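You operate a simulated robot arm through the tools that you are given. There is no shell and no other tool. Be economical: measure what you need, move in short steps, check, and stop when the job is done.

You are at the controls of a simulated robot arm. One attempt, no reset.

TASK
Put things in order on the worktop of the dresser. At the end: the clear small jar (marked "PLUM") from the worktop of the dresser stands on top of the green egg carton; the purple box stands on top of the beige sandwich; the white flour tin stands on top of the pink plastic tub; the beige wooden tamper is on the cream dish; the green glass from the worktop of the dresser stands where the beige wooden tamper stood; whatever was shut is shut again. Leave all else as you found it, and nothing knocked over.
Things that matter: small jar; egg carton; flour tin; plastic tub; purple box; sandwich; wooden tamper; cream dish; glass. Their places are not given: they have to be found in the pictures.

Only the result counts: the job must be done as asked and must still hold three seconds after the hand-in. Knocking over, shifting, dropping, spilling or breaking anything else fails it.

THE ROBOT
A 6-joint arm with a two-finger parallel gripper, fixed in place. Base frame: the origin is at the foot of the arm, x ahead of it, y to its left, z up; the work surface is at about z = 88. Units: cm, rad, N and s.
With the tool pointing down near the work surface it reaches from about 36 to 76 cm from the base axis. Its first joint turns from -1.152 to 1.152 rad. Payload 2.45 kg.
Tool frame: the origin (TCP) lies between the finger pads and is the grasp point; the fingertips stand 2.4 cm ahead of it; z points along the fingers, y is the line along which they close. Largest opening 6.8 cm; finger width 1.7, thickness 1; the body of the gripper, 4 by 7 cm, starts 4.1 cm behind the TCP.
Orientation is that of the tool frame in the base frame, as [roll, pitch, yaw] about the fixed x, y, z axes, in that order (R = Rz(yaw) Ry(pitch) Rx(roll)). With the fingers straight down and closing along the base's y, the tool's x points along the base's -x, its y along +y and its z along -z.

THE INTERFACE
- The arm moves only by the tool step_arm. Its arguments are lists of equal length, an entry for each row: "delta_pos": the shift along the tool's x, y, z in m, a list of three; "angular": the turn, a rotation vector about the tool's x, y, z in rad, a list of three. In form: {"delta_pos": [[dx, dy, dz], ...], "angular": [[ax, ay, az], ...]}. A call has 1 to 20 rows; each row shifts and turns the commanded pose from where the row before left it, along the tool's axes as they then stand. "fingers" is the opening, from 0 (shut) to 1 (fully open), set as the call begins (left out, the last holds). A row lasts 0.2 s, in which the tool goes at most 5 cm and 0.15 rad; a call with a longer step from one row to the next is refused whole, and so is a gripper value outside its range. Where a pose cannot be reached the arm comes as near as it can. A force on the tool above 40 N (or 10 N above the force at the start of the call, whichever is more), or a blocked arm, ends the call early, and 0.2 s more pass. Each finger travels about 10.8 cm/s and halts on what it meets, pressing with about 40 N; the grip force reading is that of the motor and also rises with nothing between the fingers. The clock runs only during rows and for 0.2 s after the last one: add rows that do not move to give the fingers time. The reply holds the time, the measured pose of the TCP, the force on the tool along the base axes, the opening and the grip force, in the units named above and with some noise.
- Cameras (640 x 400 px; columns grow to the right, rows downward): "scene" is fixed at [17.22, 43.22, 146.45]; the picture's right is [-0.61, -0.79, 0.00], its down [-0.51, 0.39, -0.77] and it looks along [0.61, -0.47, -0.64] (base axes); focal length 241 px, centre (320, 200). "wrist" rides on the gripper at [-3.2, 0, -3.9] in the tool frame; the picture's right is [0.00, -1.00, 0.00], its down [0.97, 0.00, -0.24] and it looks along [0.24, 0.00, 0.97] (tool axes); focal length 218 px, centre (320, 200).
- grab_frame(camera): a new picture of that camera. It takes no simulated time.
- probe_pixels(camera, pixels): for up to 12 pixels [column, row] of the newest picture of that camera ("zoom" is the newest enlarged one), the place [x, y, z] in the base frame of the surface seen there, good to about 0.2 cm, but the place of the scene camera against the robot may be out by one fixed shift of up to 1.2 cm in any direction. It takes no simulated time.
- enlarge(camera, box): a new picture of the part [left, top, right, bottom] of that camera's present view, enlarged. It takes no simulated time.
- job_done(): hands the job in; it is judged then, once.

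Work in short steps. Measure before you move; look again where a grasp or a placing could have gone wrong, and mend it. You have 80 turns and 34 pictures in all, those below and enlarged ones among them. Open the gripper and draw the arm clear of the work before you hand the job in, unless the task says otherwise; then end with one line.

The tools are called after ">>>" as name(argument=value, ...) on one line, values as JSON. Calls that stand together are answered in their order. step_arm: Moves the arm, as the interface text tells. Its arguments: {"type":"object","properties":{"delta_pos":{"type":"array","items":{"type":"array","items":{"type":"number"}}},"angular":{"type":"array","items":{"type":"array","items":{"type":"number"}}},"fingers":{"type":"number"}},"required":["delta_pos","angular"]} The other tools are called the same way: grab_frame (camera) takes a picture; probe_pixels (camera, pixels) gives the place of the surface under pixels of a picture; enlarge (camera, box) takes an enlarged picture of a part of a camera's view; job_done () hands the job in.

At the start:

```text
time_s: 0.0
ee_pos: [48.97, 11.37, 122.33]
tool_rot: [-3.141, 0.002, -3.139]
wrist_force: [0.8, 0.1, -0.6]
width: 6.81
finger_force: 0.0
```

scene: 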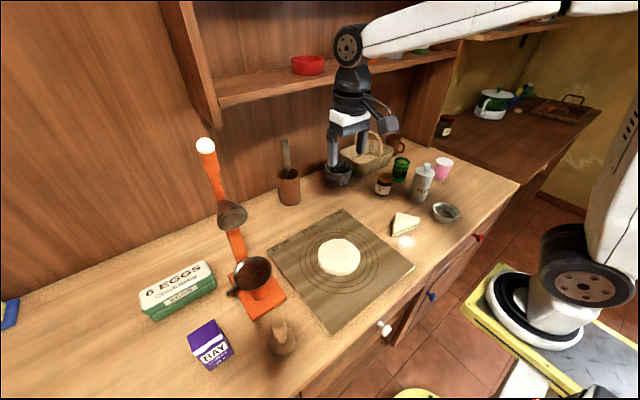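
wrist: 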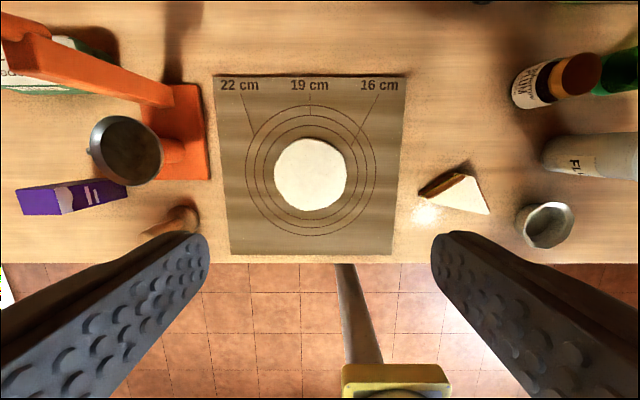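

I'll enlarge the right and left halves of the worktop in the scene view to identify the objects.

>>> enlarge(camera="scene", box=[300, 110, 500, 235])

>>> enlarge(camera="scene", box=[120, 230, 360, 380])

```text
3.20 times, centred on (400, 172) of scene
```

zoom: 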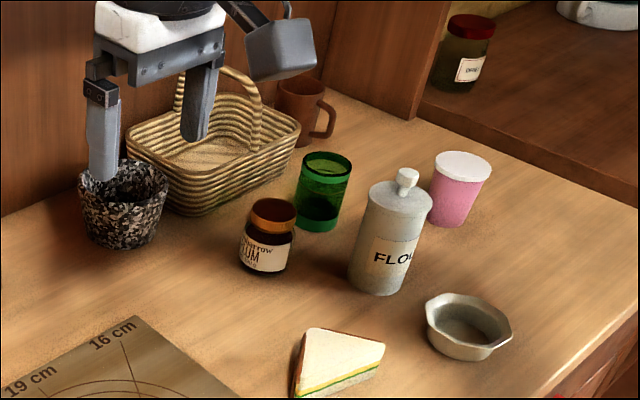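

```text
2.67 times, centred on (240, 305) of scene
```

zoom: 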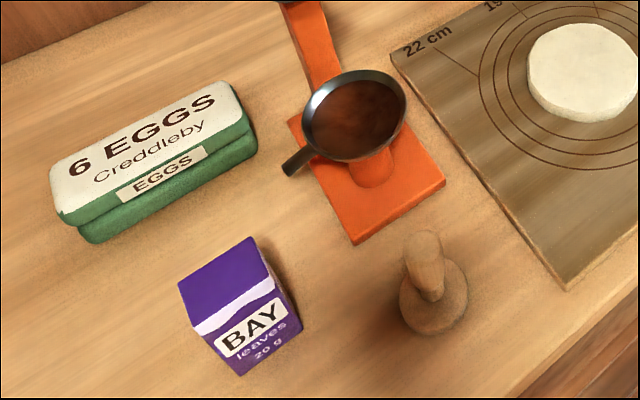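

Right cluster: jar, green glass, flour tin, pink tub, sandwich, octagonal dish; left: egg carton, purple box, tamper. I probe the left zoom, and the same things in wrist and scene to find the camera shift.

>>> probe_pixels(camera="zoom", pixels=[[60, 190], [225, 85], [250, 125], [80, 225], [180, 285], [250, 240], [272, 290], [200, 332], [423, 243], [430, 290], [435, 318], [462, 290]])

>>> probe_pixels(camera="scene", pixels=[[384, 178], [401, 161], [428, 166], [443, 161], [446, 212], [405, 218], [347, 213], [413, 265], [340, 250], [332, 328], [383, 194], [420, 203]])

>>> probe_pixels(camera="wrist", pixels=[[215, 82], [405, 77], [391, 254], [231, 253], [310, 173], [580, 72], [460, 190], [545, 225], [40, 200], [180, 213], [610, 150], [615, 75]])

```text
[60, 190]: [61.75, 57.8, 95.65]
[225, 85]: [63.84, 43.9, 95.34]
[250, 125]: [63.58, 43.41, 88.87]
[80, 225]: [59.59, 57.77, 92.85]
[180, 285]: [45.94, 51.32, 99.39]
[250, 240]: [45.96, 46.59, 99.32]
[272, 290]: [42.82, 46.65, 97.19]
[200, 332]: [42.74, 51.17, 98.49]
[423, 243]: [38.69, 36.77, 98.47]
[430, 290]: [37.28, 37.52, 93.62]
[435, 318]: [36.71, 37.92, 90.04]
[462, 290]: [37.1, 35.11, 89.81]
```

```text
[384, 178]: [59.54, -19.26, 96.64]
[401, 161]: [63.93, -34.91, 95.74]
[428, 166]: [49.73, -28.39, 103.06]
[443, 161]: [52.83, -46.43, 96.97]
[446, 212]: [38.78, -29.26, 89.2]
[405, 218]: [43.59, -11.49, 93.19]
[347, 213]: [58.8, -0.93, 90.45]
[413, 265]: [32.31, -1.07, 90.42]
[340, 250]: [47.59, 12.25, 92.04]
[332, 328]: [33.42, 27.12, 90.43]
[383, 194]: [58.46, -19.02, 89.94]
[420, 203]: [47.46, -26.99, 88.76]
```

```text
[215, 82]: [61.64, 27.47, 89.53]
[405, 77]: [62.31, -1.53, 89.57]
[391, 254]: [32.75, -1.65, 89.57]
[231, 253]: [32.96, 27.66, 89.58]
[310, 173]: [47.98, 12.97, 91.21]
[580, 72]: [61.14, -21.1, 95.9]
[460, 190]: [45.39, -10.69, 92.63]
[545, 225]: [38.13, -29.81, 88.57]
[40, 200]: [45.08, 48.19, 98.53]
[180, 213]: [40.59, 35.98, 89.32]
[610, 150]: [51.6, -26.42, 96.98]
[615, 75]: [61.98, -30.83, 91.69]
```

Scene shift looks like about 0.8 cm in z. I check the shelf's and orange stand's places for clearance, and move to view the right cluster from above (at z≈122).

>>> probe_pixels(camera="scene", pixels=[[307, 68], [330, 90], [225, 103], [450, 55], [206, 146], [232, 214], [253, 265], [290, 175], [340, 172], [370, 140], [400, 142], [285, 145]])

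>>> step_arm(delta_pos=[[-0.005, -0.045, 0], [-0.005, -0.045, 0], [-0.005, -0.045, 0], [-0.005, -0.045, 0], [-0.005, -0.045, 0], [-0.005, -0.045, 0], [-0.005, -0.045, 0], [-0.005, -0.045, 0], [0, 0, 0]], angular=[[0, 0, 0], [0, 0, 0], [0, 0, 0], [0, 0, 0], [0, 0, 0], [0, 0, 0], [0, 0, 0], [0, 0, 0], [0, 0, 0]])

>>> grab_frame(camera="wrist")

```text
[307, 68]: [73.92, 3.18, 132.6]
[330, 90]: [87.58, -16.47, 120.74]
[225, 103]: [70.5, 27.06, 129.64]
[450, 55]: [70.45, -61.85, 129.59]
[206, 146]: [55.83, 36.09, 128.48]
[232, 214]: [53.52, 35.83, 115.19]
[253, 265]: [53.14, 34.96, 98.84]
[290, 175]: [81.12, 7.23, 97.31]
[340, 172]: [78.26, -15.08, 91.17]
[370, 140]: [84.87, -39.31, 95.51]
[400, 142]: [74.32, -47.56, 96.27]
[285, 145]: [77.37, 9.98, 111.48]
```

```text
time_s: 2.0
ee_pos: [52.85, -24.68, 122.4]
tool_rot: [3.142, 0.003, -3.14]
wrist_force: [0.6, 0.1, 0.5]
width: 6.78
finger_force: 0.0
```

```text
29 pictures are left
```

wrist: 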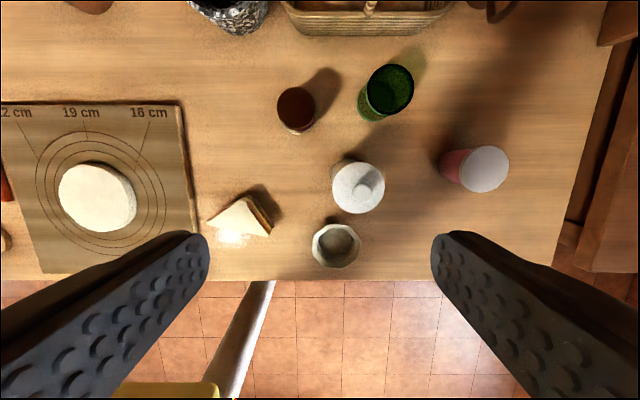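

The cluster is clearly seen: jar lid (297,109), glass (388,92), tin (358,187), tub (480,168), sandwich (241,216), dish (336,245). I probe edges of each.

>>> probe_pixels(camera="wrist", pixels=[[333, 185], [383, 185], [352, 165], [356, 210], [368, 187], [459, 168], [508, 168], [484, 147], [484, 191], [443, 165], [484, 168], [420, 230]])

>>> probe_pixels(camera="wrist", pixels=[[279, 107], [314, 107], [297, 91], [297, 126], [297, 109], [366, 90], [412, 90], [390, 66], [390, 114], [365, 118], [376, 121], [330, 150]])

>>> probe_pixels(camera="wrist", pixels=[[210, 220], [268, 235], [246, 198], [255, 202], [271, 228], [240, 215], [313, 245], [360, 245], [336, 226], [336, 266], [336, 247], [336, 242]])

```text
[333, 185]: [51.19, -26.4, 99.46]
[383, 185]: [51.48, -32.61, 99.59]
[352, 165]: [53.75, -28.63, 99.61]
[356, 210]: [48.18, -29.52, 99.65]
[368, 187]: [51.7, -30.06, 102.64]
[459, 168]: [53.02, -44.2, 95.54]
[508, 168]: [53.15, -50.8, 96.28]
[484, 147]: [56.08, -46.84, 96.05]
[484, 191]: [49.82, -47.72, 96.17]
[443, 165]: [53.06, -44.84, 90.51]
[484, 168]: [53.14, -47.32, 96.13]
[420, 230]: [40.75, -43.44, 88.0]
```

```text
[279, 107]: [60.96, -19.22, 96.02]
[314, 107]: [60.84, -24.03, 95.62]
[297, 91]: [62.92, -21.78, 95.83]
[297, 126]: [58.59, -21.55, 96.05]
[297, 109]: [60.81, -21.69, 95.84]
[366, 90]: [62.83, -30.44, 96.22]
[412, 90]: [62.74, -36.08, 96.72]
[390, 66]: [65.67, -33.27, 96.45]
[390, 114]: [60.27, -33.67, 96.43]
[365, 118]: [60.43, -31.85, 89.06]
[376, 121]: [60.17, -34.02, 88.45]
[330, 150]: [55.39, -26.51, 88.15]
```

```text
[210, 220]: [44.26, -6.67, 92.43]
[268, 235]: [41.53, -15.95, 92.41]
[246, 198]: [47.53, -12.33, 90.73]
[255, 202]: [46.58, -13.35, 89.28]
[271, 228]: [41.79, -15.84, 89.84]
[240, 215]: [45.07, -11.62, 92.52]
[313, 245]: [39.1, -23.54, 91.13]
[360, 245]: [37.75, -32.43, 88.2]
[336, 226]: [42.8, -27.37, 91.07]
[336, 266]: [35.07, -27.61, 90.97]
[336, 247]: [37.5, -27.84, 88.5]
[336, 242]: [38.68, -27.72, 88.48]
```

Tin: centre (51.1,-29.5), Ø6.2, shoulder 99.6, knob 102.7; tub: centre (53.0,-47.4), top 96.1; table 88.1. I move above the tin and down to z≈105, then check alignment.

>>> step_arm(delta_pos=[[0.0088, -0.0241, 0.01], [0.0088, -0.0241, 0.02], [0, 0, 0.04], [0, 0, 0.04], [0, 0, 0.04], [0, 0, 0.024], [0, 0, 0]], angular=[[0, 0, 0], [0, 0, 0], [0, 0, 0], [0, 0, 0], [0, 0, 0], [0, 0, 0], [0, 0, 0]], fingers=1)

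>>> grab_frame(camera="wrist")

```text
time_s: 3.6
ee_pos: [51.21, -29.5, 104.77]
tool_rot: [3.141, 0.003, -3.139]
wrist_force: [-0.4, 0.4, -0.3]
width: 6.79
finger_force: 0.1
```

```text
28 pictures are left
```

wrist: 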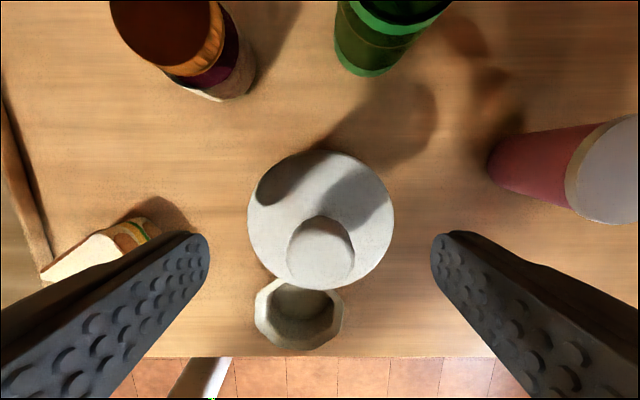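

The tin (columns 248–393, centre 320) is centred between the fingers. I descend 5.5 cm and then close.

>>> step_arm(delta_pos=[[0, 0, 0.02], [0, 0, 0.02], [0, 0, 0.015], [0, 0, 0]], angular=[[0, 0, 0], [0, 0, 0], [0, 0, 0], [0, 0, 0]])

>>> step_arm(delta_pos=[[0, 0, 0], [0, 0, 0], [0, 0, 0]], angular=[[0, 0, 0], [0, 0, 0], [0, 0, 0]], fingers=0)

>>> step_arm(delta_pos=[[0, 0, -0.02], [0, 0, -0.04], [0, 0, -0.045], [0, 0, -0.045], [0, 0, 0]], angular=[[0, 0, 0], [0, 0, 0], [0, 0, 0], [0, 0, 0], [0, 0, 0]])

```text
time_s: 4.6
ee_pos: [51.21, -29.29, 99.29]
tool_rot: [3.141, 0.003, -3.14]
wrist_force: [-0.8, -0.3, -0.1]
width: 6.82
finger_force: 0.0
```

```text
time_s: 5.4
ee_pos: [51.29, -29.4, 99.32]
tool_rot: [-3.141, 0.002, -3.141]
wrist_force: [-0.2, -0.9, -0.2]
width: 6.26
finger_force: 39.9
```

```text
time_s: 6.6
ee_pos: [51.36, -29.24, 114.33]
tool_rot: [3.141, 0.002, -3.139]
wrist_force: [0.5, 0.4, -0.2]
width: 6.24
finger_force: 39.7
```

The tin is held (width 6.24) with its bottom at ≈103. I carry it over the tub and look.

>>> step_arm(delta_pos=[[-0.0045, -0.0455, 0], [-0.0045, -0.0455, 0], [-0.0045, -0.0455, 0], [-0.0045, -0.0455, 0], [0, 0, 0.02], [0, 0, 0]], angular=[[0, 0, 0], [0, 0, 0], [0, 0, 0], [0, 0, 0], [0, 0, 0], [0, 0, 0]])

>>> grab_frame(camera="wrist")

>>> grab_frame(camera="scene")

```text
time_s: 8.0
ee_pos: [52.9, -47.43, 112.49]
tool_rot: [3.139, 0.002, -3.14]
wrist_force: [0.0, 0.4, 0.5]
width: 6.23
finger_force: 40.0
```

```text
27 pictures are left
```

wrist: 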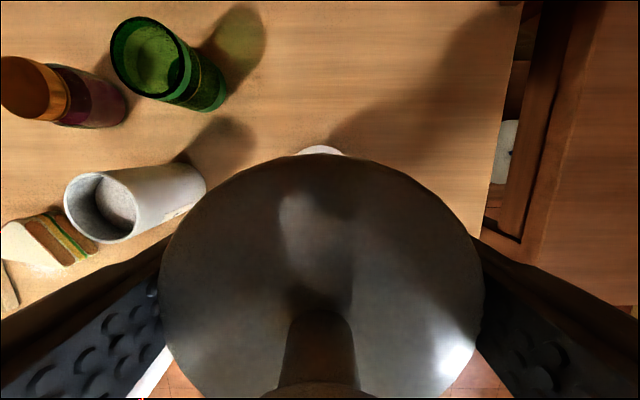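

```text
26 pictures are left
```

scene: 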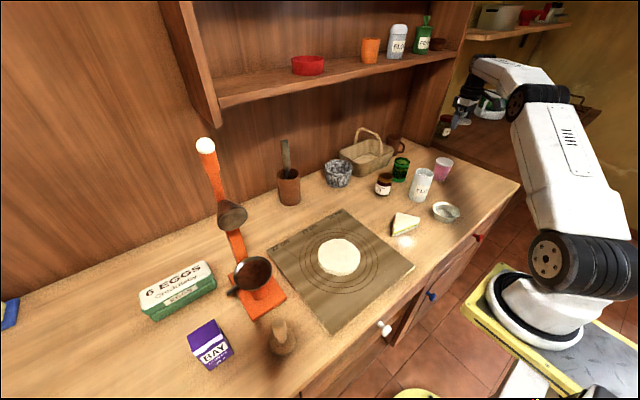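

Only the lid came off: the tin body stands open at (105,205) in the wrist view. I'll park the lid on free table, move the body, then re-lid. I probe the tin rim to learn the lid's depth, and the table spot for parking.

>>> probe_pixels(camera="wrist", pixels=[[67, 205], [134, 207], [100, 173], [100, 242], [105, 205], [69, 190], [132, 190], [160, 190], [190, 195]])

>>> enlarge(camera="scene", box=[360, 80, 500, 230])

```text
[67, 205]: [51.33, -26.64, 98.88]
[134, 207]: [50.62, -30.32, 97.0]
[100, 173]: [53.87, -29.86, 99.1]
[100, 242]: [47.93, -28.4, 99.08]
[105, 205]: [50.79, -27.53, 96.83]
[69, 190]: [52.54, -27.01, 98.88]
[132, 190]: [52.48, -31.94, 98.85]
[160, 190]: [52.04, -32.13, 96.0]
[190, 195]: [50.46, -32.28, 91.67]
```

```text
2.67 times, centred on (430, 155) of scene
```

zoom: 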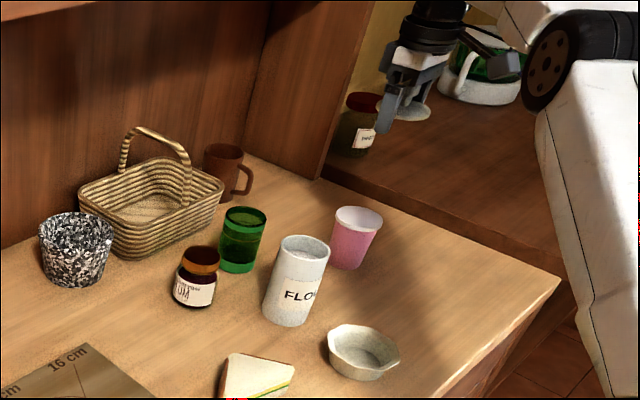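

The tin's rim is at 99.0, so the lid is a thin flange held at mid-finger; the fingers would hit the table first. The jar's flat lid (centre (60.75,-21.6), top 95.9, Ø4.8) fits between the fingers, so I park the lid there.

>>> step_arm(delta_pos=[[-0.0134, 0.043, 0], [-0.0134, 0.043, 0], [-0.0134, 0.043, 0], [-0.0134, 0.043, 0], [-0.0134, 0.043, 0], [-0.0134, 0.043, 0], [0, 0, 0.04], [0, 0, 0.04], [0, 0, 0.04], [0, 0, 0]], angular=[[0, 0, 0], [0, 0, 0], [0, 0, 0], [0, 0, 0], [0, 0, 0], [0, 0, 0], [0, 0, 0], [0, 0, 0], [0, 0, 0], [0, 0, 0]])

>>> enlarge(camera="scene", box=[330, 130, 470, 230])

```text
time_s: 10.2
ee_pos: [61.03, -21.73, 100.31]
tool_rot: [-3.141, 0.003, -3.14]
wrist_force: [-0.1, 0.9, 0.3]
width: 6.25
finger_force: 39.9
```

```text
4.00 times, centred on (400, 180) of scene
```

zoom: 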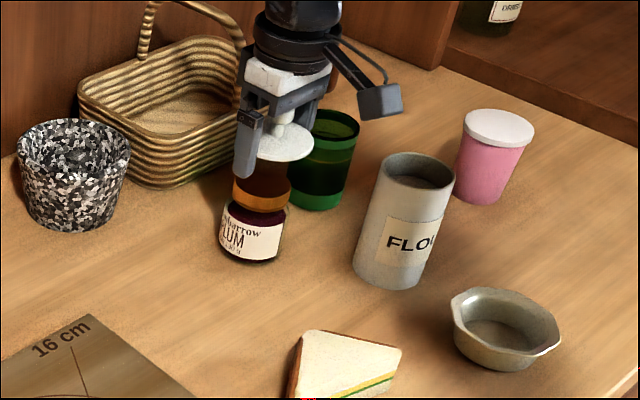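

The lid hangs level above the jar. I lower to just above contact, then creep.

>>> step_arm(delta_pos=[[0, 0, 0.02], [0, 0, 0.016], [0, 0, 0]], angular=[[0, 0, 0], [0, 0, 0], [0, 0, 0]])

>>> step_arm(delta_pos=[[0, 0, 0.002], [0, 0, 0.001]], angular=[[0, 0, 0], [0, 0, 0]])

```text
time_s: 11.0
ee_pos: [61.13, -21.93, 96.83]
tool_rot: [-3.141, 0.0, -3.14]
wrist_force: [0.8, 0.5, 0.0]
width: 6.23
finger_force: 40.4
```

```text
time_s: 11.6
ee_pos: [61.15, -21.72, 96.49]
tool_rot: [3.141, 0.001, -3.14]
wrist_force: [-0.6, -0.1, -0.5]
width: 6.23
finger_force: 39.8
```

>>> step_arm(delta_pos=[[0, 0, 0.001], [0, 0, 0.001]], angular=[[0, 0, 0], [0, 0, 0]])

>>> enlarge(camera="scene", box=[360, 150, 430, 200])

```text
time_s: 12.2
ee_pos: [61.16, -21.8, 96.49]
tool_rot: [-3.141, 0.001, -3.14]
wrist_force: [-0.2, -0.3, -0.4]
width: 6.24
finger_force: 40.2
```

```text
8.00 times, centred on (395, 175) of scene
```

zoom: 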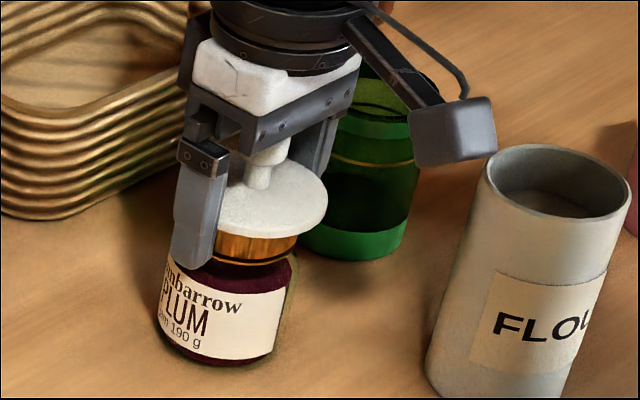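

The lid rests on the jar (z stalled at 96.49). I open, rise, go over the open tin and lower to z≈96 there, in two calls.

>>> step_arm(delta_pos=[[0, 0, 0], [0, 0, 0], [0, 0, -0.01], [0, 0, -0.03], [0, 0, -0.04], [0, 0, -0.03], [0, 0, 0]], angular=[[0, 0, 0], [0, 0, 0], [0, 0, 0], [0, 0, 0], [0, 0, 0], [0, 0, 0], [0, 0, 0]], fingers=1)

>>> step_arm(delta_pos=[[0.034, -0.0252, 0], [0.034, -0.0252, 0], [0.034, -0.0252, 0], [0, 0, 0.025], [0, 0, 0]], angular=[[0, 0, 0], [0, 0, 0], [0, 0, 0], [0, 0, 0], [0, 0, 0]])

>>> grab_frame(camera="wrist")

```text
time_s: 13.8
ee_pos: [61.43, -21.77, 107.36]
tool_rot: [-3.142, 0.002, -3.14]
wrist_force: [0.3, -0.1, 0.0]
width: 6.81
finger_force: 0.1
```

```text
time_s: 15.0
ee_pos: [51.17, -29.14, 104.93]
tool_rot: [-3.141, 0.002, -3.139]
wrist_force: [-0.3, 0.5, 0.0]
width: 6.81
finger_force: 0.1
```

```text
22 pictures are left
```

wrist: 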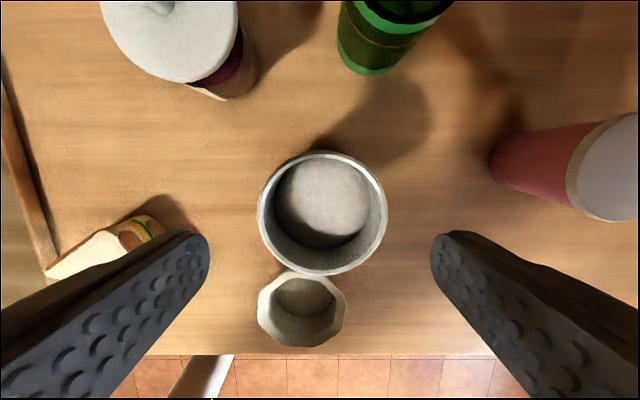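

The tin body (columns 258–387) is centred, Ø≈5.9. I descend 9 cm, close, and lift.

>>> step_arm(delta_pos=[[0, -0.001, 0.03], [0, 0, 0.03], [0, 0, 0.03], [0, 0, 0]], angular=[[0, 0, 0], [0, 0, 0], [0, 0, 0], [0, 0, 0]])

>>> step_arm(delta_pos=[[0, 0, 0], [0, 0, 0], [0, 0, 0], [0, 0, -0.02], [0, 0, -0.04], [0, 0, -0.04], [0, 0, -0.04], [0, 0, 0]], angular=[[0, 0, 0], [0, 0, 0], [0, 0, 0], [0, 0, 0], [0, 0, 0], [0, 0, 0], [0, 0, 0], [0, 0, 0]], fingers=0)

```text
time_s: 16.0
ee_pos: [50.77, -29.32, 95.66]
tool_rot: [-3.141, 0.001, -3.14]
wrist_force: [0.4, 0.2, 0.8]
width: 6.8
finger_force: 0.1
```

```text
time_s: 17.8
ee_pos: [51.17, -29.58, 109.76]
tool_rot: [3.14, 0.001, -3.139]
wrist_force: [-0.4, 0.2, -3.6]
width: 6.14
finger_force: 39.9
```

The tin body is held, bottom at ≈102 (force shows its weight). I carry it over the tub and check.

>>> step_arm(delta_pos=[[-0.0048, -0.0455, 0], [-0.0048, -0.0455, 0], [-0.0048, -0.0455, 0], [-0.0046, -0.0455, 0], [0, 0, 0.03], [0, 0, 0]], angular=[[0, 0, 0], [0, 0, 0], [0, 0, 0], [0, 0, 0], [0, 0, 0], [0, 0, 0]])

>>> enlarge(camera="scene", box=[390, 110, 490, 180])

```text
time_s: 19.2
ee_pos: [52.63, -47.69, 106.57]
tool_rot: [3.14, 0.002, -3.14]
wrist_force: [0.2, 0.2, -3.6]
width: 6.11
finger_force: 39.9
```

```text
5.71 times, centred on (440, 145) of scene
```

zoom: 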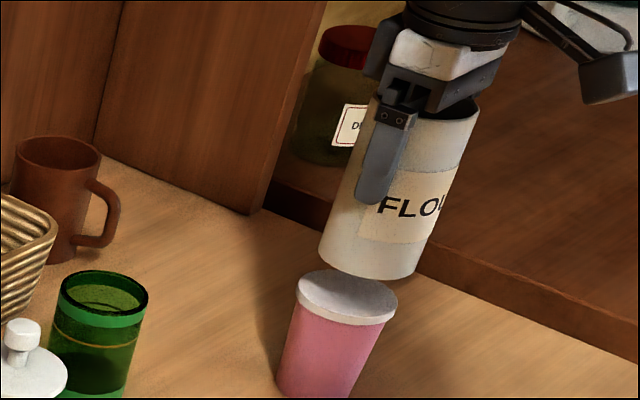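

The tin hangs ≈2.5 cm above the tub. I probe both in the same picture to check sideways alignment.

>>> probe_pixels(camera="zoom", pixels=[[325, 240], [368, 255], [412, 265], [301, 285], [345, 296], [393, 310], [345, 322], [368, 274]])

```text
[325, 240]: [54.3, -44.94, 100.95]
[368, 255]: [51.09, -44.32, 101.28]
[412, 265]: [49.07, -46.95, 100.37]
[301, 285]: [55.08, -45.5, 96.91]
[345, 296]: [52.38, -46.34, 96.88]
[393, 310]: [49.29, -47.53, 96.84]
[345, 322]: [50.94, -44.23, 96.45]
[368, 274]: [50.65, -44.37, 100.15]
```

The tin is slightly right/robot-ward of the tub (≈0.4, 0.3 cm). I correct and lower to near contact, then creep.

>>> step_arm(delta_pos=[[-0.004, 0.003, 0], [0, 0, 0.012], [0, 0, 0.01], [0, 0, 0]], angular=[[0, 0, 0], [0, 0, 0], [0, 0, 0], [0, 0, 0]])

>>> step_arm(delta_pos=[[0, 0, 0.002], [0, 0, 0.001]], angular=[[0, 0, 0], [0, 0, 0]])

```text
time_s: 20.2
ee_pos: [53.07, -47.33, 104.48]
tool_rot: [-3.141, 0.002, -3.141]
wrist_force: [0.1, -1.5, -3.4]
width: 6.14
finger_force: 39.0
```

```text
time_s: 20.8
ee_pos: [53.22, -47.34, 104.32]
tool_rot: [-3.141, 0.002, -3.14]
wrist_force: [0.0, 0.1, -2.9]
width: 6.12
finger_force: 40.0
```

Still carrying its weight; I creep further down.

>>> step_arm(delta_pos=[[0, 0, 0.002], [0, 0, 0.001]], angular=[[0, 0, 0], [0, 0, 0]])

>>> step_arm(delta_pos=[[0, 0, 0.001], [0, 0, 0.001]], angular=[[0, 0, 0], [0, 0, 0]])

```text
time_s: 21.4
ee_pos: [53.08, -47.28, 103.97]
tool_rot: [3.14, 0.002, -3.139]
wrist_force: [0.1, 0.2, -4.4]
width: 6.16
finger_force: 40.2
```

```text
time_s: 22.0
ee_pos: [53.32, -47.3, 103.92]
tool_rot: [-3.141, 0.001, -3.14]
wrist_force: [0.0, -0.4, -2.9]
width: 6.16
finger_force: 39.6
```

>>> step_arm(delta_pos=[[0, 0, 0.001], [0, 0, 0.001]], angular=[[0, 0, 0], [0, 0, 0]])

>>> enlarge(camera="scene", box=[420, 130, 470, 180])

```text
time_s: 22.6
ee_pos: [53.29, -47.33, 103.82]
tool_rot: [3.141, 0.002, -3.14]
wrist_force: [-1.2, 1.4, 4.5]
width: 6.15
finger_force: 39.8
```

```text
8.00 times, centred on (445, 155) of scene
```

zoom: 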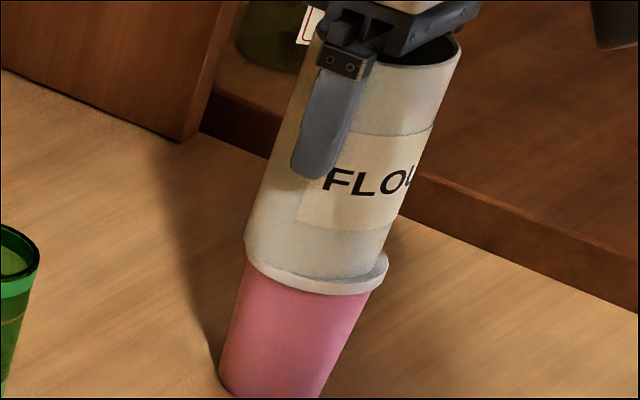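

Contact (force now +4.5 N) and the tin sits on the tub. I release, rise straight up, then move above the parked lid and look.

>>> step_arm(delta_pos=[[0, 0, 0], [0, 0, 0], [0, 0, -0.01], [0, 0, -0.03], [0, 0, -0.03], [0, 0, -0.03], [0, 0, 0]], angular=[[0, 0, 0], [0, 0, 0], [0, 0, 0], [0, 0, 0], [0, 0, 0], [0, 0, 0], [0, 0, 0]], fingers=1)

>>> step_arm(delta_pos=[[-0.013, 0.0425, 0], [-0.013, 0.0425, 0], [-0.013, 0.0425, 0], [-0.013, 0.0425, 0], [-0.013, 0.0425, 0], [-0.013, 0.0425, 0], [0, 0, 0.03], [0, 0, 0]], angular=[[0, 0, 0], [0, 0, 0], [0, 0, 0], [0, 0, 0], [0, 0, 0], [0, 0, 0], [0, 0, 0], [0, 0, 0]])

>>> grab_frame(camera="wrist")

```text
time_s: 24.2
ee_pos: [53.29, -47.25, 113.67]
tool_rot: [3.14, 0.003, -3.14]
wrist_force: [0.8, -0.5, -0.6]
width: 6.82
finger_force: 0.0
```

```text
time_s: 26.0
ee_pos: [60.95, -21.8, 110.68]
tool_rot: [3.141, 0.002, 3.141]
wrist_force: [0.5, 0.1, -0.2]
width: 6.8
finger_force: 0.0
```

```text
19 pictures are left
```

wrist: 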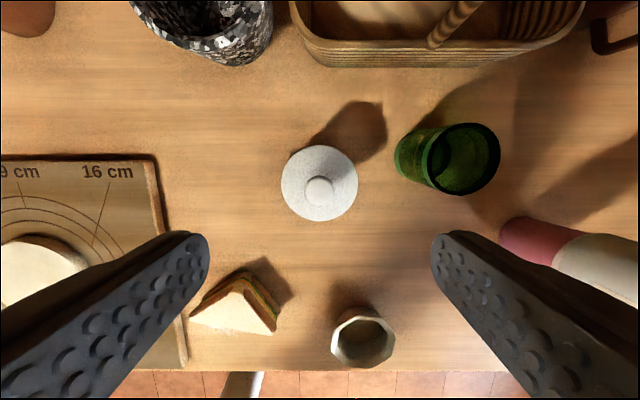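

>>> probe_pixels(camera="wrist", pixels=[[319, 190], [282, 183], [357, 183], [319, 147], [319, 219], [306, 190], [333, 190], [319, 178], [319, 203]])

```text
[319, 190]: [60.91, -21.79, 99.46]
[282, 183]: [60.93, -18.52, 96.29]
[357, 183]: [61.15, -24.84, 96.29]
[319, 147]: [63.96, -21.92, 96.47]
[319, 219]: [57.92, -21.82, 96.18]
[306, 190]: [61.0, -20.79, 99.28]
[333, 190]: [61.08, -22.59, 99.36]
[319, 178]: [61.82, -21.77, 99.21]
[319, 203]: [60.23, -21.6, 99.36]
```

The lid is flat on the jar, knob at (60.95,-21.75), top 99.45; I'm right above. I descend to z≈99.2, close on the knob and lift.

>>> step_arm(delta_pos=[[0, 0, 0.04], [0, 0, 0.04], [0, 0, 0.025], [0, 0, 0.009], [0, 0, 0]], angular=[[0, 0, 0], [0, 0, 0], [0, 0, 0], [0, 0, 0], [0, 0, 0]])

>>> step_arm(delta_pos=[[0, 0, 0], [0, 0, 0], [0, 0, 0], [0, 0, -0.005], [0, 0, -0.04], [0, 0, -0.045], [0, 0, -0.045], [0, 0, -0.02], [0, 0, 0]], angular=[[0, 0, 0], [0, 0, 0], [0, 0, 0], [0, 0, 0], [0, 0, 0], [0, 0, 0], [0, 0, 0], [0, 0, 0], [0, 0, 0]], fingers=0)

```text
time_s: 27.2
ee_pos: [60.92, -21.86, 99.28]
tool_rot: [-3.141, 0.002, -3.14]
wrist_force: [0.0, 0.5, 0.6]
width: 6.8
finger_force: 0.1
```

```text
time_s: 29.2
ee_pos: [61.04, -21.91, 114.83]
tool_rot: [3.141, 0.002, -3.141]
wrist_force: [0.8, 0.1, -1.1]
width: 2.01
finger_force: 37.8
```

The knob is held (2.0 cm). I stop short of the tin at y≈-38 to measure its rim with the wrist camera.

>>> step_arm(delta_pos=[[0.02, -0.04, 0], [0.02, -0.04, 0], [0.02, -0.04, 0], [0.015, -0.04, 0], [0, 0, 0]], angular=[[0, 0, 0], [0, 0, 0], [0, 0, 0], [0, 0, 0], [0, 0, 0]])

>>> grab_frame(camera="wrist")

```text
time_s: 30.4
ee_pos: [53.43, -37.96, 114.71]
tool_rot: [3.14, 0.001, -3.14]
wrist_force: [0.0, 0.1, -0.5]
width: 1.97
finger_force: 37.3
```

```text
18 pictures are left
```

wrist: 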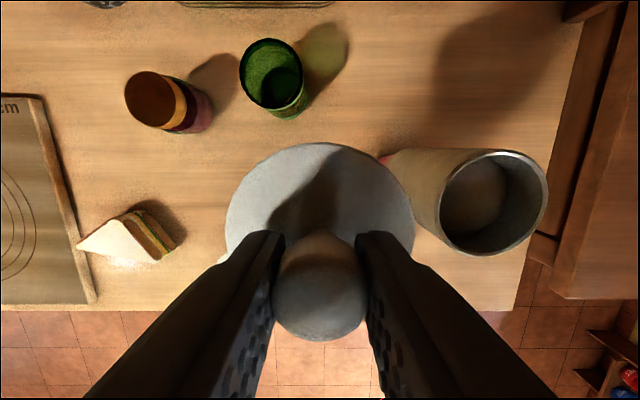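

>>> probe_pixels(camera="wrist", pixels=[[441, 203], [545, 203], [493, 152], [493, 253], [321, 146], [410, 215], [229, 215], [320, 290], [545, 190], [443, 190]])

```text
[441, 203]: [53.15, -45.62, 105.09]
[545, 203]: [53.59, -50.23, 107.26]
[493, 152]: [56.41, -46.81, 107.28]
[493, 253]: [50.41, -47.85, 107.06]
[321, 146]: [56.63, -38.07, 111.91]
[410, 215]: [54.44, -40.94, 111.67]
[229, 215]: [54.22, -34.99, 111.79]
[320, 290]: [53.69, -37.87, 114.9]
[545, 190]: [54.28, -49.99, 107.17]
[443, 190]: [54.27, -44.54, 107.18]
```

Tin rim centre (53.4,-47.3), z 107.1; lid centre (53.5,-38.0), bottom ≈111.3. I move -9.3 in y and lower to just above the rim.

>>> step_arm(delta_pos=[[0, -0.0465, 0], [0.001, -0.0465, 0], [0, 0, 0], [0, 0, 0.02], [0, 0, 0.015], [0, 0, 0]], angular=[[0, 0, 0], [0, 0, 0], [0, 0, 0], [0, 0, 0], [0, 0, 0], [0, 0, 0]])

>>> enlarge(camera="scene", box=[415, 100, 475, 150])

```text
time_s: 31.8
ee_pos: [53.45, -47.33, 111.1]
tool_rot: [3.139, 0.001, -3.139]
wrist_force: [0.3, -0.3, -0.7]
width: 2.0
finger_force: 37.4
```

```text
8.00 times, centred on (445, 125) of scene
```

zoom: 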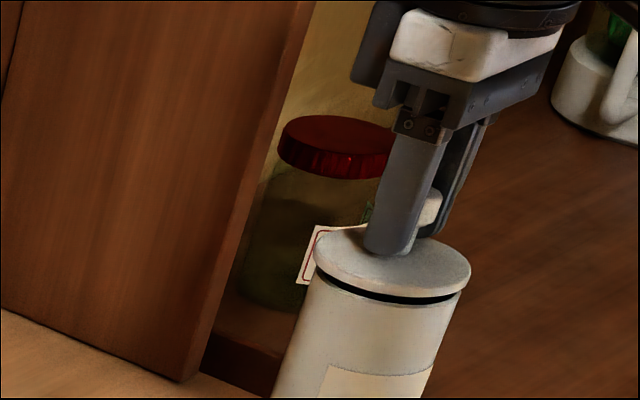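

The lid hovers ≈0.5 cm over the rim, aligned. I creep down until contact.

>>> step_arm(delta_pos=[[0, 0, 0.003], [0, 0, 0.002], [0, 0, 0.001]], angular=[[0, 0, 0], [0, 0, 0], [0, 0, 0]])

>>> step_arm(delta_pos=[[0, 0, 0.001], [0, 0, 0.001]], angular=[[0, 0, 0], [0, 0, 0]])

```text
time_s: 32.6
ee_pos: [53.43, -47.11, 110.56]
tool_rot: [-3.141, 0.002, -3.14]
wrist_force: [-0.1, -1.2, -0.3]
width: 1.98
finger_force: 37.7
```

```text
time_s: 33.2
ee_pos: [53.42, -47.17, 110.54]
tool_rot: [-3.14, 0.004, -3.141]
wrist_force: [-0.6, -1.2, 7.6]
width: 2.01
finger_force: 37.3
```

Contact (7.6 N). I open, rise, and travel to a survey spot at about (46,25,122), clear of the tall orange stand, to look at the left side.

>>> step_arm(delta_pos=[[0, 0, 0], [0, 0, 0], [0, 0, -0.01], [0, 0, -0.04], [0, 0, -0.04], [0, 0, -0.025], [0, 0, 0]], angular=[[0, 0, 0], [0, 0, 0], [0, 0, 0], [0, 0, 0], [0, 0, 0], [0, 0, 0], [0, 0, 0]], fingers=1)

>>> step_arm(delta_pos=[[0.005, 0.048, 0], [0.005, 0.048, 0], [0.005, 0.048, 0], [0.005, 0.048, 0], [0.005, 0.048, 0], [0.005, 0.048, 0], [0.005, 0.048, 0], [0.005, 0.048, 0], [0.005, 0.048, 0], [0.005, 0.048, 0], [0.005, 0.048, 0], [0.005, 0.048, 0], [0.005, 0.048, 0], [0.005, 0.048, 0], [0.005, 0.048, 0], [0, 0, 0]], angular=[[0, 0, 0], [0, 0, 0], [0, 0, 0], [0, 0, 0], [0, 0, 0], [0, 0, 0], [0, 0, 0], [0, 0, 0], [0, 0, 0], [0, 0, 0], [0, 0, 0], [0, 0, 0], [0, 0, 0], [0, 0, 0], [0, 0, 0], [0, 0, 0]])

>>> grab_frame(camera="wrist")

>>> grab_frame(camera="scene")

```text
time_s: 34.8
ee_pos: [52.58, -46.01, 121.47]
tool_rot: [3.14, 0.002, -3.139]
wrist_force: [0.1, -0.4, 0.1]
width: 6.81
finger_force: 0.0
out of reach, approached as far as the arm can: row 5, 6
```

```text
time_s: 38.2
ee_pos: [52.58, -46.02, 121.45]
tool_rot: [3.141, 0.002, -3.14]
wrist_force: [0.2, -0.1, -0.7]
width: 6.8
finger_force: 0.1
out of reach, approached as far as the arm can: row 1, 2, 3, 4, 5, 6, 7, 8, 9, 10, 11, 12, 13, 14, 15
```

```text
16 pictures are left
```

wrist: 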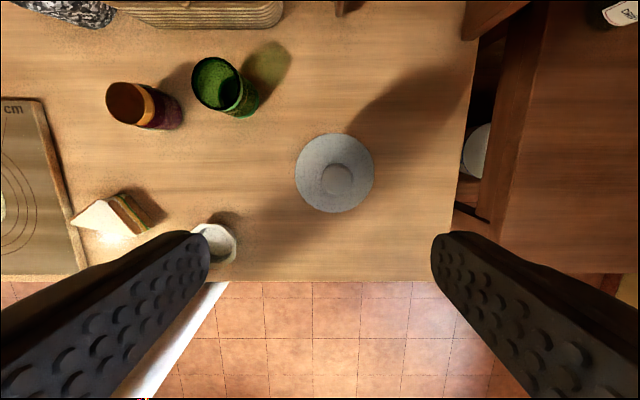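

```text
15 pictures are left
```

scene: 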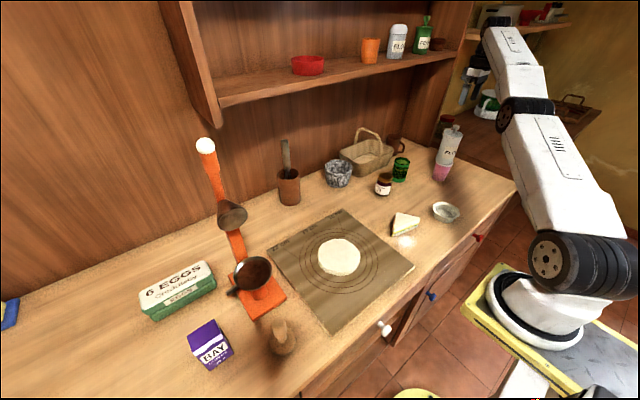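

The tin with lid stands well on the tub; the arm hit its reach limit at height and stayed. I move down and inward first.

>>> step_arm(delta_pos=[[0.02, 0.01, 0.01], [0.02, 0.02, 0], [0, 0, 0]], angular=[[0, 0, 0], [0, 0, 0], [0, 0, 0]])

```text
time_s: 39.0
ee_pos: [52.63, -46.17, 121.47]
tool_rot: [3.141, 0.001, -3.14]
wrist_force: [0.0, 0.1, 0.2]
width: 6.8
finger_force: 0.1
out of reach, approached as far as the arm can: row 1, 2
```

Still stuck; I test pure downward motion.

>>> step_arm(delta_pos=[[0, 0, 0.02], [0, 0, 0]], angular=[[0, 0, 0], [0, 0, 0]])

```text
time_s: 39.6
ee_pos: [52.92, -46.36, 119.53]
tool_rot: [3.141, 0.001, -3.141]
wrist_force: [-0.1, -0.4, -0.6]
width: 6.8
finger_force: 0.2
out of reach, approached as far as the arm can: row 1
```

It moved down, so commands restart from the actual pose. I go 2 cm lower and then inward.

>>> step_arm(delta_pos=[[0, 0, 0.02], [0, 0.01, 0], [0, 0.03, 0], [0, 0.03, 0], [0, 0, 0]], angular=[[0, 0, 0], [0, 0, 0], [0, 0, 0], [0, 0, 0], [0, 0, 0]])

```text
time_s: 40.8
ee_pos: [54.67, -45.21, 118.82]
tool_rot: [3.14, -0.001, -3.14]
wrist_force: [0.2, -0.4, -0.3]
width: 6.8
finger_force: 0.0
out of reach, approached as far as the arm can: row 1, 2, 3, 4
```

The arm is near its stretched limit. I try one radial-inward step with a little descent.

>>> step_arm(delta_pos=[[0.02, 0.016, 0.01], [0, 0, 0], [0, 0, 0]], angular=[[0, 0, 0], [0, 0, 0], [0, 0, 0]])

```text
time_s: 41.6
ee_pos: [54.76, -45.24, 118.74]
tool_rot: [3.141, 0.001, -3.141]
wrist_force: [-1.2, 0.5, 0.5]
width: 6.79
finger_force: 0.0
out of reach, approached as far as the arm can: row 1
```

Inward doesn't move. Pure down worked before, so I repeat it for 2 cm with settle rows (tips still 3+ cm above the knob).

>>> step_arm(delta_pos=[[0, 0, 0.01], [0, 0, 0.01], [0, 0, 0]], angular=[[0, 0, 0], [0, 0, 0], [0, 0, 0]])

```text
time_s: 42.4
ee_pos: [55.08, -45.5, 116.94]
tool_rot: [3.14, 0.001, -3.141]
wrist_force: [-0.2, -0.5, 0.2]
width: 6.78
finger_force: 0.0
out of reach, approached as far as the arm can: row 1, 2
```

It slides along the boundary. I try a small outward tilt of the fingers together with an inward step to break out of the stretched pose.

>>> step_arm(delta_pos=[[0, 0, 0], [0.01, 0.01, 0], [0, 0, 0]], angular=[[0.066, -0.075, 0], [0, 0, 0], [0, 0, 0]])

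```text
time_s: 43.2
ee_pos: [56.08, -46.67, 117.84]
tool_rot: [-3.076, 0.076, -3.138]
wrist_force: [-0.5, 0.6, -0.5]
width: 6.83
finger_force: 0.1
out of reach, approached as far as the arm can: row 1, 2
```

The wrist appears pinned at a stretched-out arm. I slide sideways (tangentially, +x,+y) off the tin first, where I can then descend far.

>>> step_arm(delta_pos=[[-0.02, 0.024, 0], [-0.02, 0.024, 0], [-0.019, 0.025, 0], [0, 0, 0]], angular=[[0, 0, 0], [0, 0, 0], [0, 0, 0], [0, 0, 0]])

```text
time_s: 44.2
ee_pos: [62.38, -39.65, 117.91]
tool_rot: [-3.077, 0.075, -3.137]
wrist_force: [0.4, 0.1, 0.7]
width: 6.81
finger_force: 0.1
out of reach, approached as far as the arm can: row 2
```

It moved fully and mostly unflagged. Now I descend 8 cm here (clear of the glass) and then pull inward, undoing the tilt.

>>> step_arm(delta_pos=[[0, 0, 0.04], [0, 0, 0.04], [0.03, 0.01, 0], [0.03, 0.02, 0], [0.02, 0.02, 0], [0, 0, 0]], angular=[[0, 0, 0], [0, 0, 0], [0, 0, 0], [-0.066, 0.075, 0], [0, 0, 0], [0, 0, 0]])

```text
time_s: 45.6
ee_pos: [62.08, -40.04, 110.63]
tool_rot: [3.141, -0.001, -3.139]
wrist_force: [0.1, 0.3, -0.2]
width: 6.81
finger_force: 0.1
out of reach, approached as far as the arm can: row 1, 2, 3, 4, 5
```

Upright again at (62,-40,110.6), still pinned radially. I try many small inward rows; the path is free above everything.

>>> step_arm(delta_pos=[[0.008, 0.005, 0.002], [0.008, 0.005, 0.002], [0.008, 0.005, 0.002], [0.008, 0.005, 0.002], [0.008, 0.005, 0.002], [0.008, 0.005, 0.002], [0.008, 0.005, 0.002], [0.008, 0.005, 0.002], [0.008, 0.005, 0.002], [0.008, 0.005, 0.002], [0.008, 0.005, 0.002], [0.008, 0.005, 0.002], [0.008, 0.005, 0.002], [0.008, 0.005, 0.002], [0.008, 0.005, 0.002], [0.008, 0.005, 0.002], [0.008, 0.005, 0.002], [0, 0, 0]], angular=[[0, 0, 0], [0, 0, 0], [0, 0, 0], [0, 0, 0], [0, 0, 0], [0, 0, 0], [0, 0, 0], [0, 0, 0], [0, 0, 0], [0, 0, 0], [0, 0, 0], [0, 0, 0], [0, 0, 0], [0, 0, 0], [0, 0, 0], [0, 0, 0], [0, 0, 0], [0, 0, 0]])

```text
time_s: 49.4
ee_pos: [62.09, -40.08, 110.63]
tool_rot: [3.141, 0.0, -3.14]
wrist_force: [0.0, -0.2, -1.6]
width: 6.8
finger_force: 0.2
out of reach, approached as far as the arm can: row 1, 2, 3, 4, 5, 6, 7, 8, 9, 10, 11, 12, 13, 14, 15, 16, 17
```

Radial rows are refused outright, while after tilting, sideways rows solved exactly. I tilt the fingers outward 0.2 rad, then go sideways with a slight inward component.

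>>> step_arm(delta_pos=[[0, 0, 0], [0, 0, 0], [-0.008, 0.02, 0], [-0.006, 0.02, 0], [-0.004, 0.02, 0], [-0.002, 0.02, 0], [0, 0.02, 0], [0, 0.02, 0], [0, 0, 0]], angular=[[0.054, -0.084, 0], [0.054, -0.084, 0], [0, 0, 0], [0, 0, 0], [0, 0, 0], [0, 0, 0], [0, 0, 0], [0, 0, 0], [0, 0, 0]])

```text
time_s: 51.4
ee_pos: [70.79, -33.0, 111.51]
tool_rot: [-3.033, 0.167, -3.133]
wrist_force: [0.6, -0.9, -0.3]
width: 6.79
finger_force: 0.0
out of reach, approached as far as the arm can: row 1, 2, 3, 4, 5, 6, 7, 8
```

All flagged but slid along the boundary. I now try a diagonal: down and inward equally, undoing nothing else.

>>> step_arm(delta_pos=[[0.02, 0.01, 0.025], [0.02, 0.01, 0.025], [0, 0, 0]], angular=[[0, 0, 0], [0, 0, 0], [0, 0, 0]])

>>> grab_frame(camera="scene")

```text
time_s: 52.2
ee_pos: [71.66, -33.32, 106.32]
tool_rot: [-3.035, 0.167, -3.132]
wrist_force: [-0.2, -0.4, -1.0]
width: 6.8
finger_force: 0.0
out of reach, approached as far as the arm can: row 1, 2
```

```text
14 pictures are left
```

scene: 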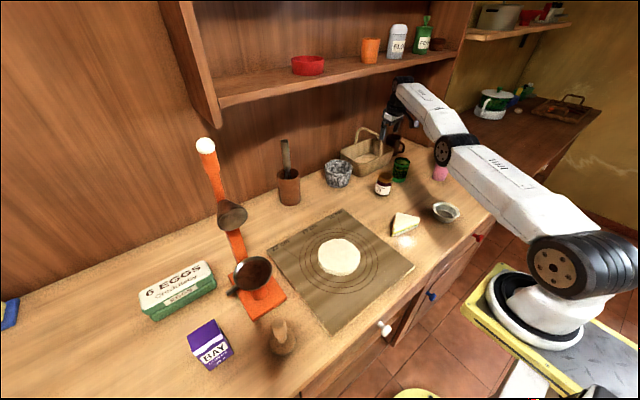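

I probe the arm itself in the newest scene picture to understand its posture.

>>> probe_pixels(camera="scene", pixels=[[553, 268], [610, 262], [530, 195], [490, 165], [447, 152], [430, 115], [405, 90], [398, 100], [390, 125], [560, 320], [400, 80], [575, 225]])

```text
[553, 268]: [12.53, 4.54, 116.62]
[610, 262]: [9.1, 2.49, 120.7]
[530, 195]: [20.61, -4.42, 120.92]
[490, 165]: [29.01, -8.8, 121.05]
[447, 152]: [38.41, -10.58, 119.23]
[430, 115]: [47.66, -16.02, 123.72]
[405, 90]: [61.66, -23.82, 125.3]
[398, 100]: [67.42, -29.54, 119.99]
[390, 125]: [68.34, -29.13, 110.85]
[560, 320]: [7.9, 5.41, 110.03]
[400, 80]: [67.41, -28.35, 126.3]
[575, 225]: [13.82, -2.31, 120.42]
```

The arm is straight and nearly horizontal at shoulder height (~z 116–122). I slide tangentially to about (65.5,-43), clear of basket, glass and tin, with fingers shut.

>>> step_arm(delta_pos=[[0.018, -0.034, 0], [0.021, -0.032, 0], [0.023, -0.031, 0], [0, 0, 0]], angular=[[0, 0, 0], [0, 0, 0], [0, 0, 0], [0, 0, 0]], fingers=0)

```text
time_s: 53.2
ee_pos: [65.36, -43.01, 106.13]
tool_rot: [-3.034, 0.167, -3.133]
wrist_force: [-0.8, -1.1, -0.5]
width: 0.02
finger_force: 24.2
```

Unflagged: the chord took it inside the boundary. Now I try a small inward move, then more.

>>> step_arm(delta_pos=[[0.004, 0.003, 0], [0.01, 0.007, 0], [0.02, 0.015, 0], [0.02, 0.015, 0], [0, 0, 0]], angular=[[0, 0, 0], [0, 0, 0], [0, 0, 0], [0, 0, 0], [0, 0, 0]])

```text
time_s: 54.4
ee_pos: [59.98, -39.03, 104.99]
tool_rot: [-3.033, 0.169, -3.133]
wrist_force: [0.1, -0.6, 0.6]
width: 0.0
finger_force: 23.5
```

Free again. I untilt, open the gripper, and travel to the survey spot at about (46,25,119).

>>> step_arm(delta_pos=[[0, 0, 0], [0, 0, 0], [0.03, 0.035, 0], [0.03, 0.035, 0], [0.03, 0.035, -0.02], [0.03, 0.035, -0.02], [0.02, 0.04, -0.02], [0, 0.045, -0.02], [0, 0.045, -0.02], [0, 0.045, -0.02], [0, 0.045, -0.02], [0, 0.045, 0], [0, 0.045, 0], [0, 0.045, 0], [0, 0.045, 0], [0, 0.045, 0], [0, 0.04, 0], [0, 0, 0]], angular=[[-0.054, 0.084, 0], [-0.054, 0.084, 0], [0, 0, 0], [0, 0, 0], [0, 0, 0], [0, 0, 0], [0, 0, 0], [0, 0, 0], [0, 0, 0], [0, 0, 0], [0, 0, 0], [0, 0, 0], [0, 0, 0], [0, 0, 0], [0, 0, 0], [0, 0, 0], [0, 0, 0], [0, 0, 0]], fingers=1)

>>> grab_frame(camera="wrist")

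```text
refused: row 5 steps farther than a row can; nothing moved
```

```text
13 pictures are left
```

wrist: 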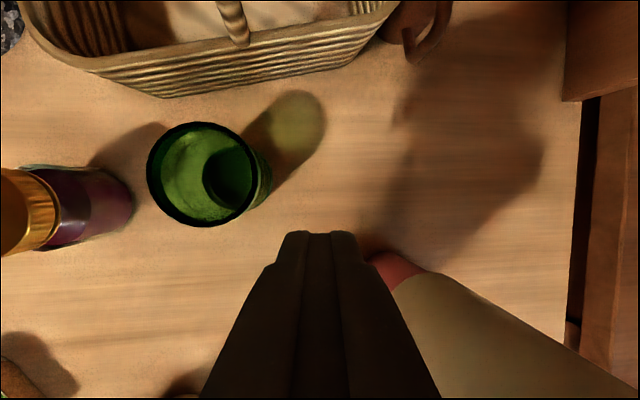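

A row was too long (>5 cm); I resend with shorter rows.

>>> step_arm(delta_pos=[[0, 0, 0], [0, 0, 0], [0.03, 0.035, 0], [0.03, 0.035, 0], [0.03, 0.03, -0.02], [0.03, 0.03, -0.02], [0.02, 0.04, -0.02], [0, 0.045, -0.02], [0, 0.045, -0.02], [0, 0.045, -0.02], [0, 0.045, -0.02], [0, 0.048, 0], [0, 0.048, 0], [0, 0.048, 0], [0, 0.048, 0], [0, 0.048, 0], [0, 0.04, 0], [0, 0, 0]], angular=[[-0.054, 0.084, 0], [-0.054, 0.084, 0], [0, 0, 0], [0, 0, 0], [0, 0, 0], [0, 0, 0], [0, 0, 0], [0, 0, 0], [0, 0, 0], [0, 0, 0], [0, 0, 0], [0, 0, 0], [0, 0, 0], [0, 0, 0], [0, 0, 0], [0, 0, 0], [0, 0, 0], [0, 0, 0]], fingers=1)

>>> grab_frame(camera="wrist")

```text
time_s: 58.2
ee_pos: [46.07, 24.14, 118.99]
tool_rot: [-3.141, 0.001, -3.141]
wrist_force: [-0.1, 0.5, -0.2]
width: 6.8
finger_force: 0.1
```

```text
12 pictures are left
```

wrist: 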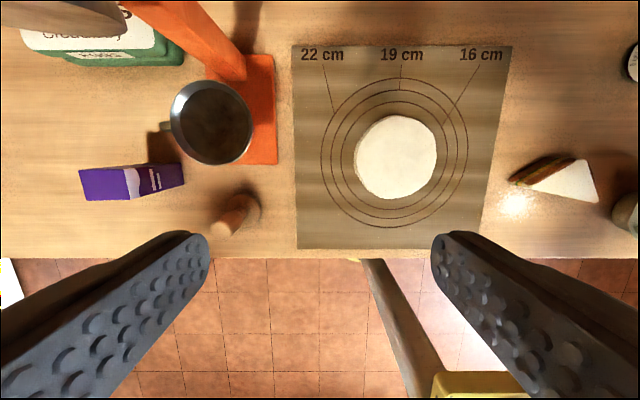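

I see the box (130,182), tamper (237,213), carton (110,40). I probe them.

>>> probe_pixels(camera="wrist", pixels=[[80, 172], [126, 168], [131, 197], [84, 198], [180, 165], [183, 186], [215, 228], [222, 236], [259, 205], [250, 192], [248, 232], [237, 213]])

>>> probe_pixels(camera="wrist", pixels=[[35, 47], [100, 48], [155, 45], [140, 25], [60, 60], [185, 65], [100, 10], [60, 10], [150, 62], [120, 15], [228, 72], [275, 160]])

>>> enlarge(camera="wrist", box=[60, 140, 280, 260])

```text
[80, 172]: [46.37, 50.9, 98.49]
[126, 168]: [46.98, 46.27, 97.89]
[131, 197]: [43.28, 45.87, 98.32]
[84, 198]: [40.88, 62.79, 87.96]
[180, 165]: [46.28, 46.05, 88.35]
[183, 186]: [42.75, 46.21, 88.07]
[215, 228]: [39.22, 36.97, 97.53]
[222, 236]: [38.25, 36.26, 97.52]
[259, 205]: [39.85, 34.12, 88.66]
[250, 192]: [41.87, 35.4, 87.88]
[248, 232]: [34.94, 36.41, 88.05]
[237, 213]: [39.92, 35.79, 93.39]
```

```text
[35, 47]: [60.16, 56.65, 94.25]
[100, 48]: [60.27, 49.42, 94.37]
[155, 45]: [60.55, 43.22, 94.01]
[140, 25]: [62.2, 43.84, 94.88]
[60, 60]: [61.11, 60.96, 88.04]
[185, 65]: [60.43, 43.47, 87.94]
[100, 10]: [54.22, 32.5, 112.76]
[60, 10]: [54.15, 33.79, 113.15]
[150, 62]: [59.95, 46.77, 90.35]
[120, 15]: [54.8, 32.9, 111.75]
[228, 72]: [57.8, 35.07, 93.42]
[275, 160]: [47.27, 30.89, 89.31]
```

```text
2.91 times, centred on (170, 200) of wrist
```

zoom: 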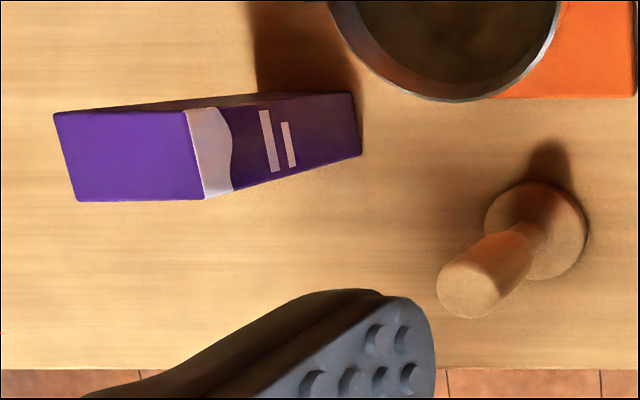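

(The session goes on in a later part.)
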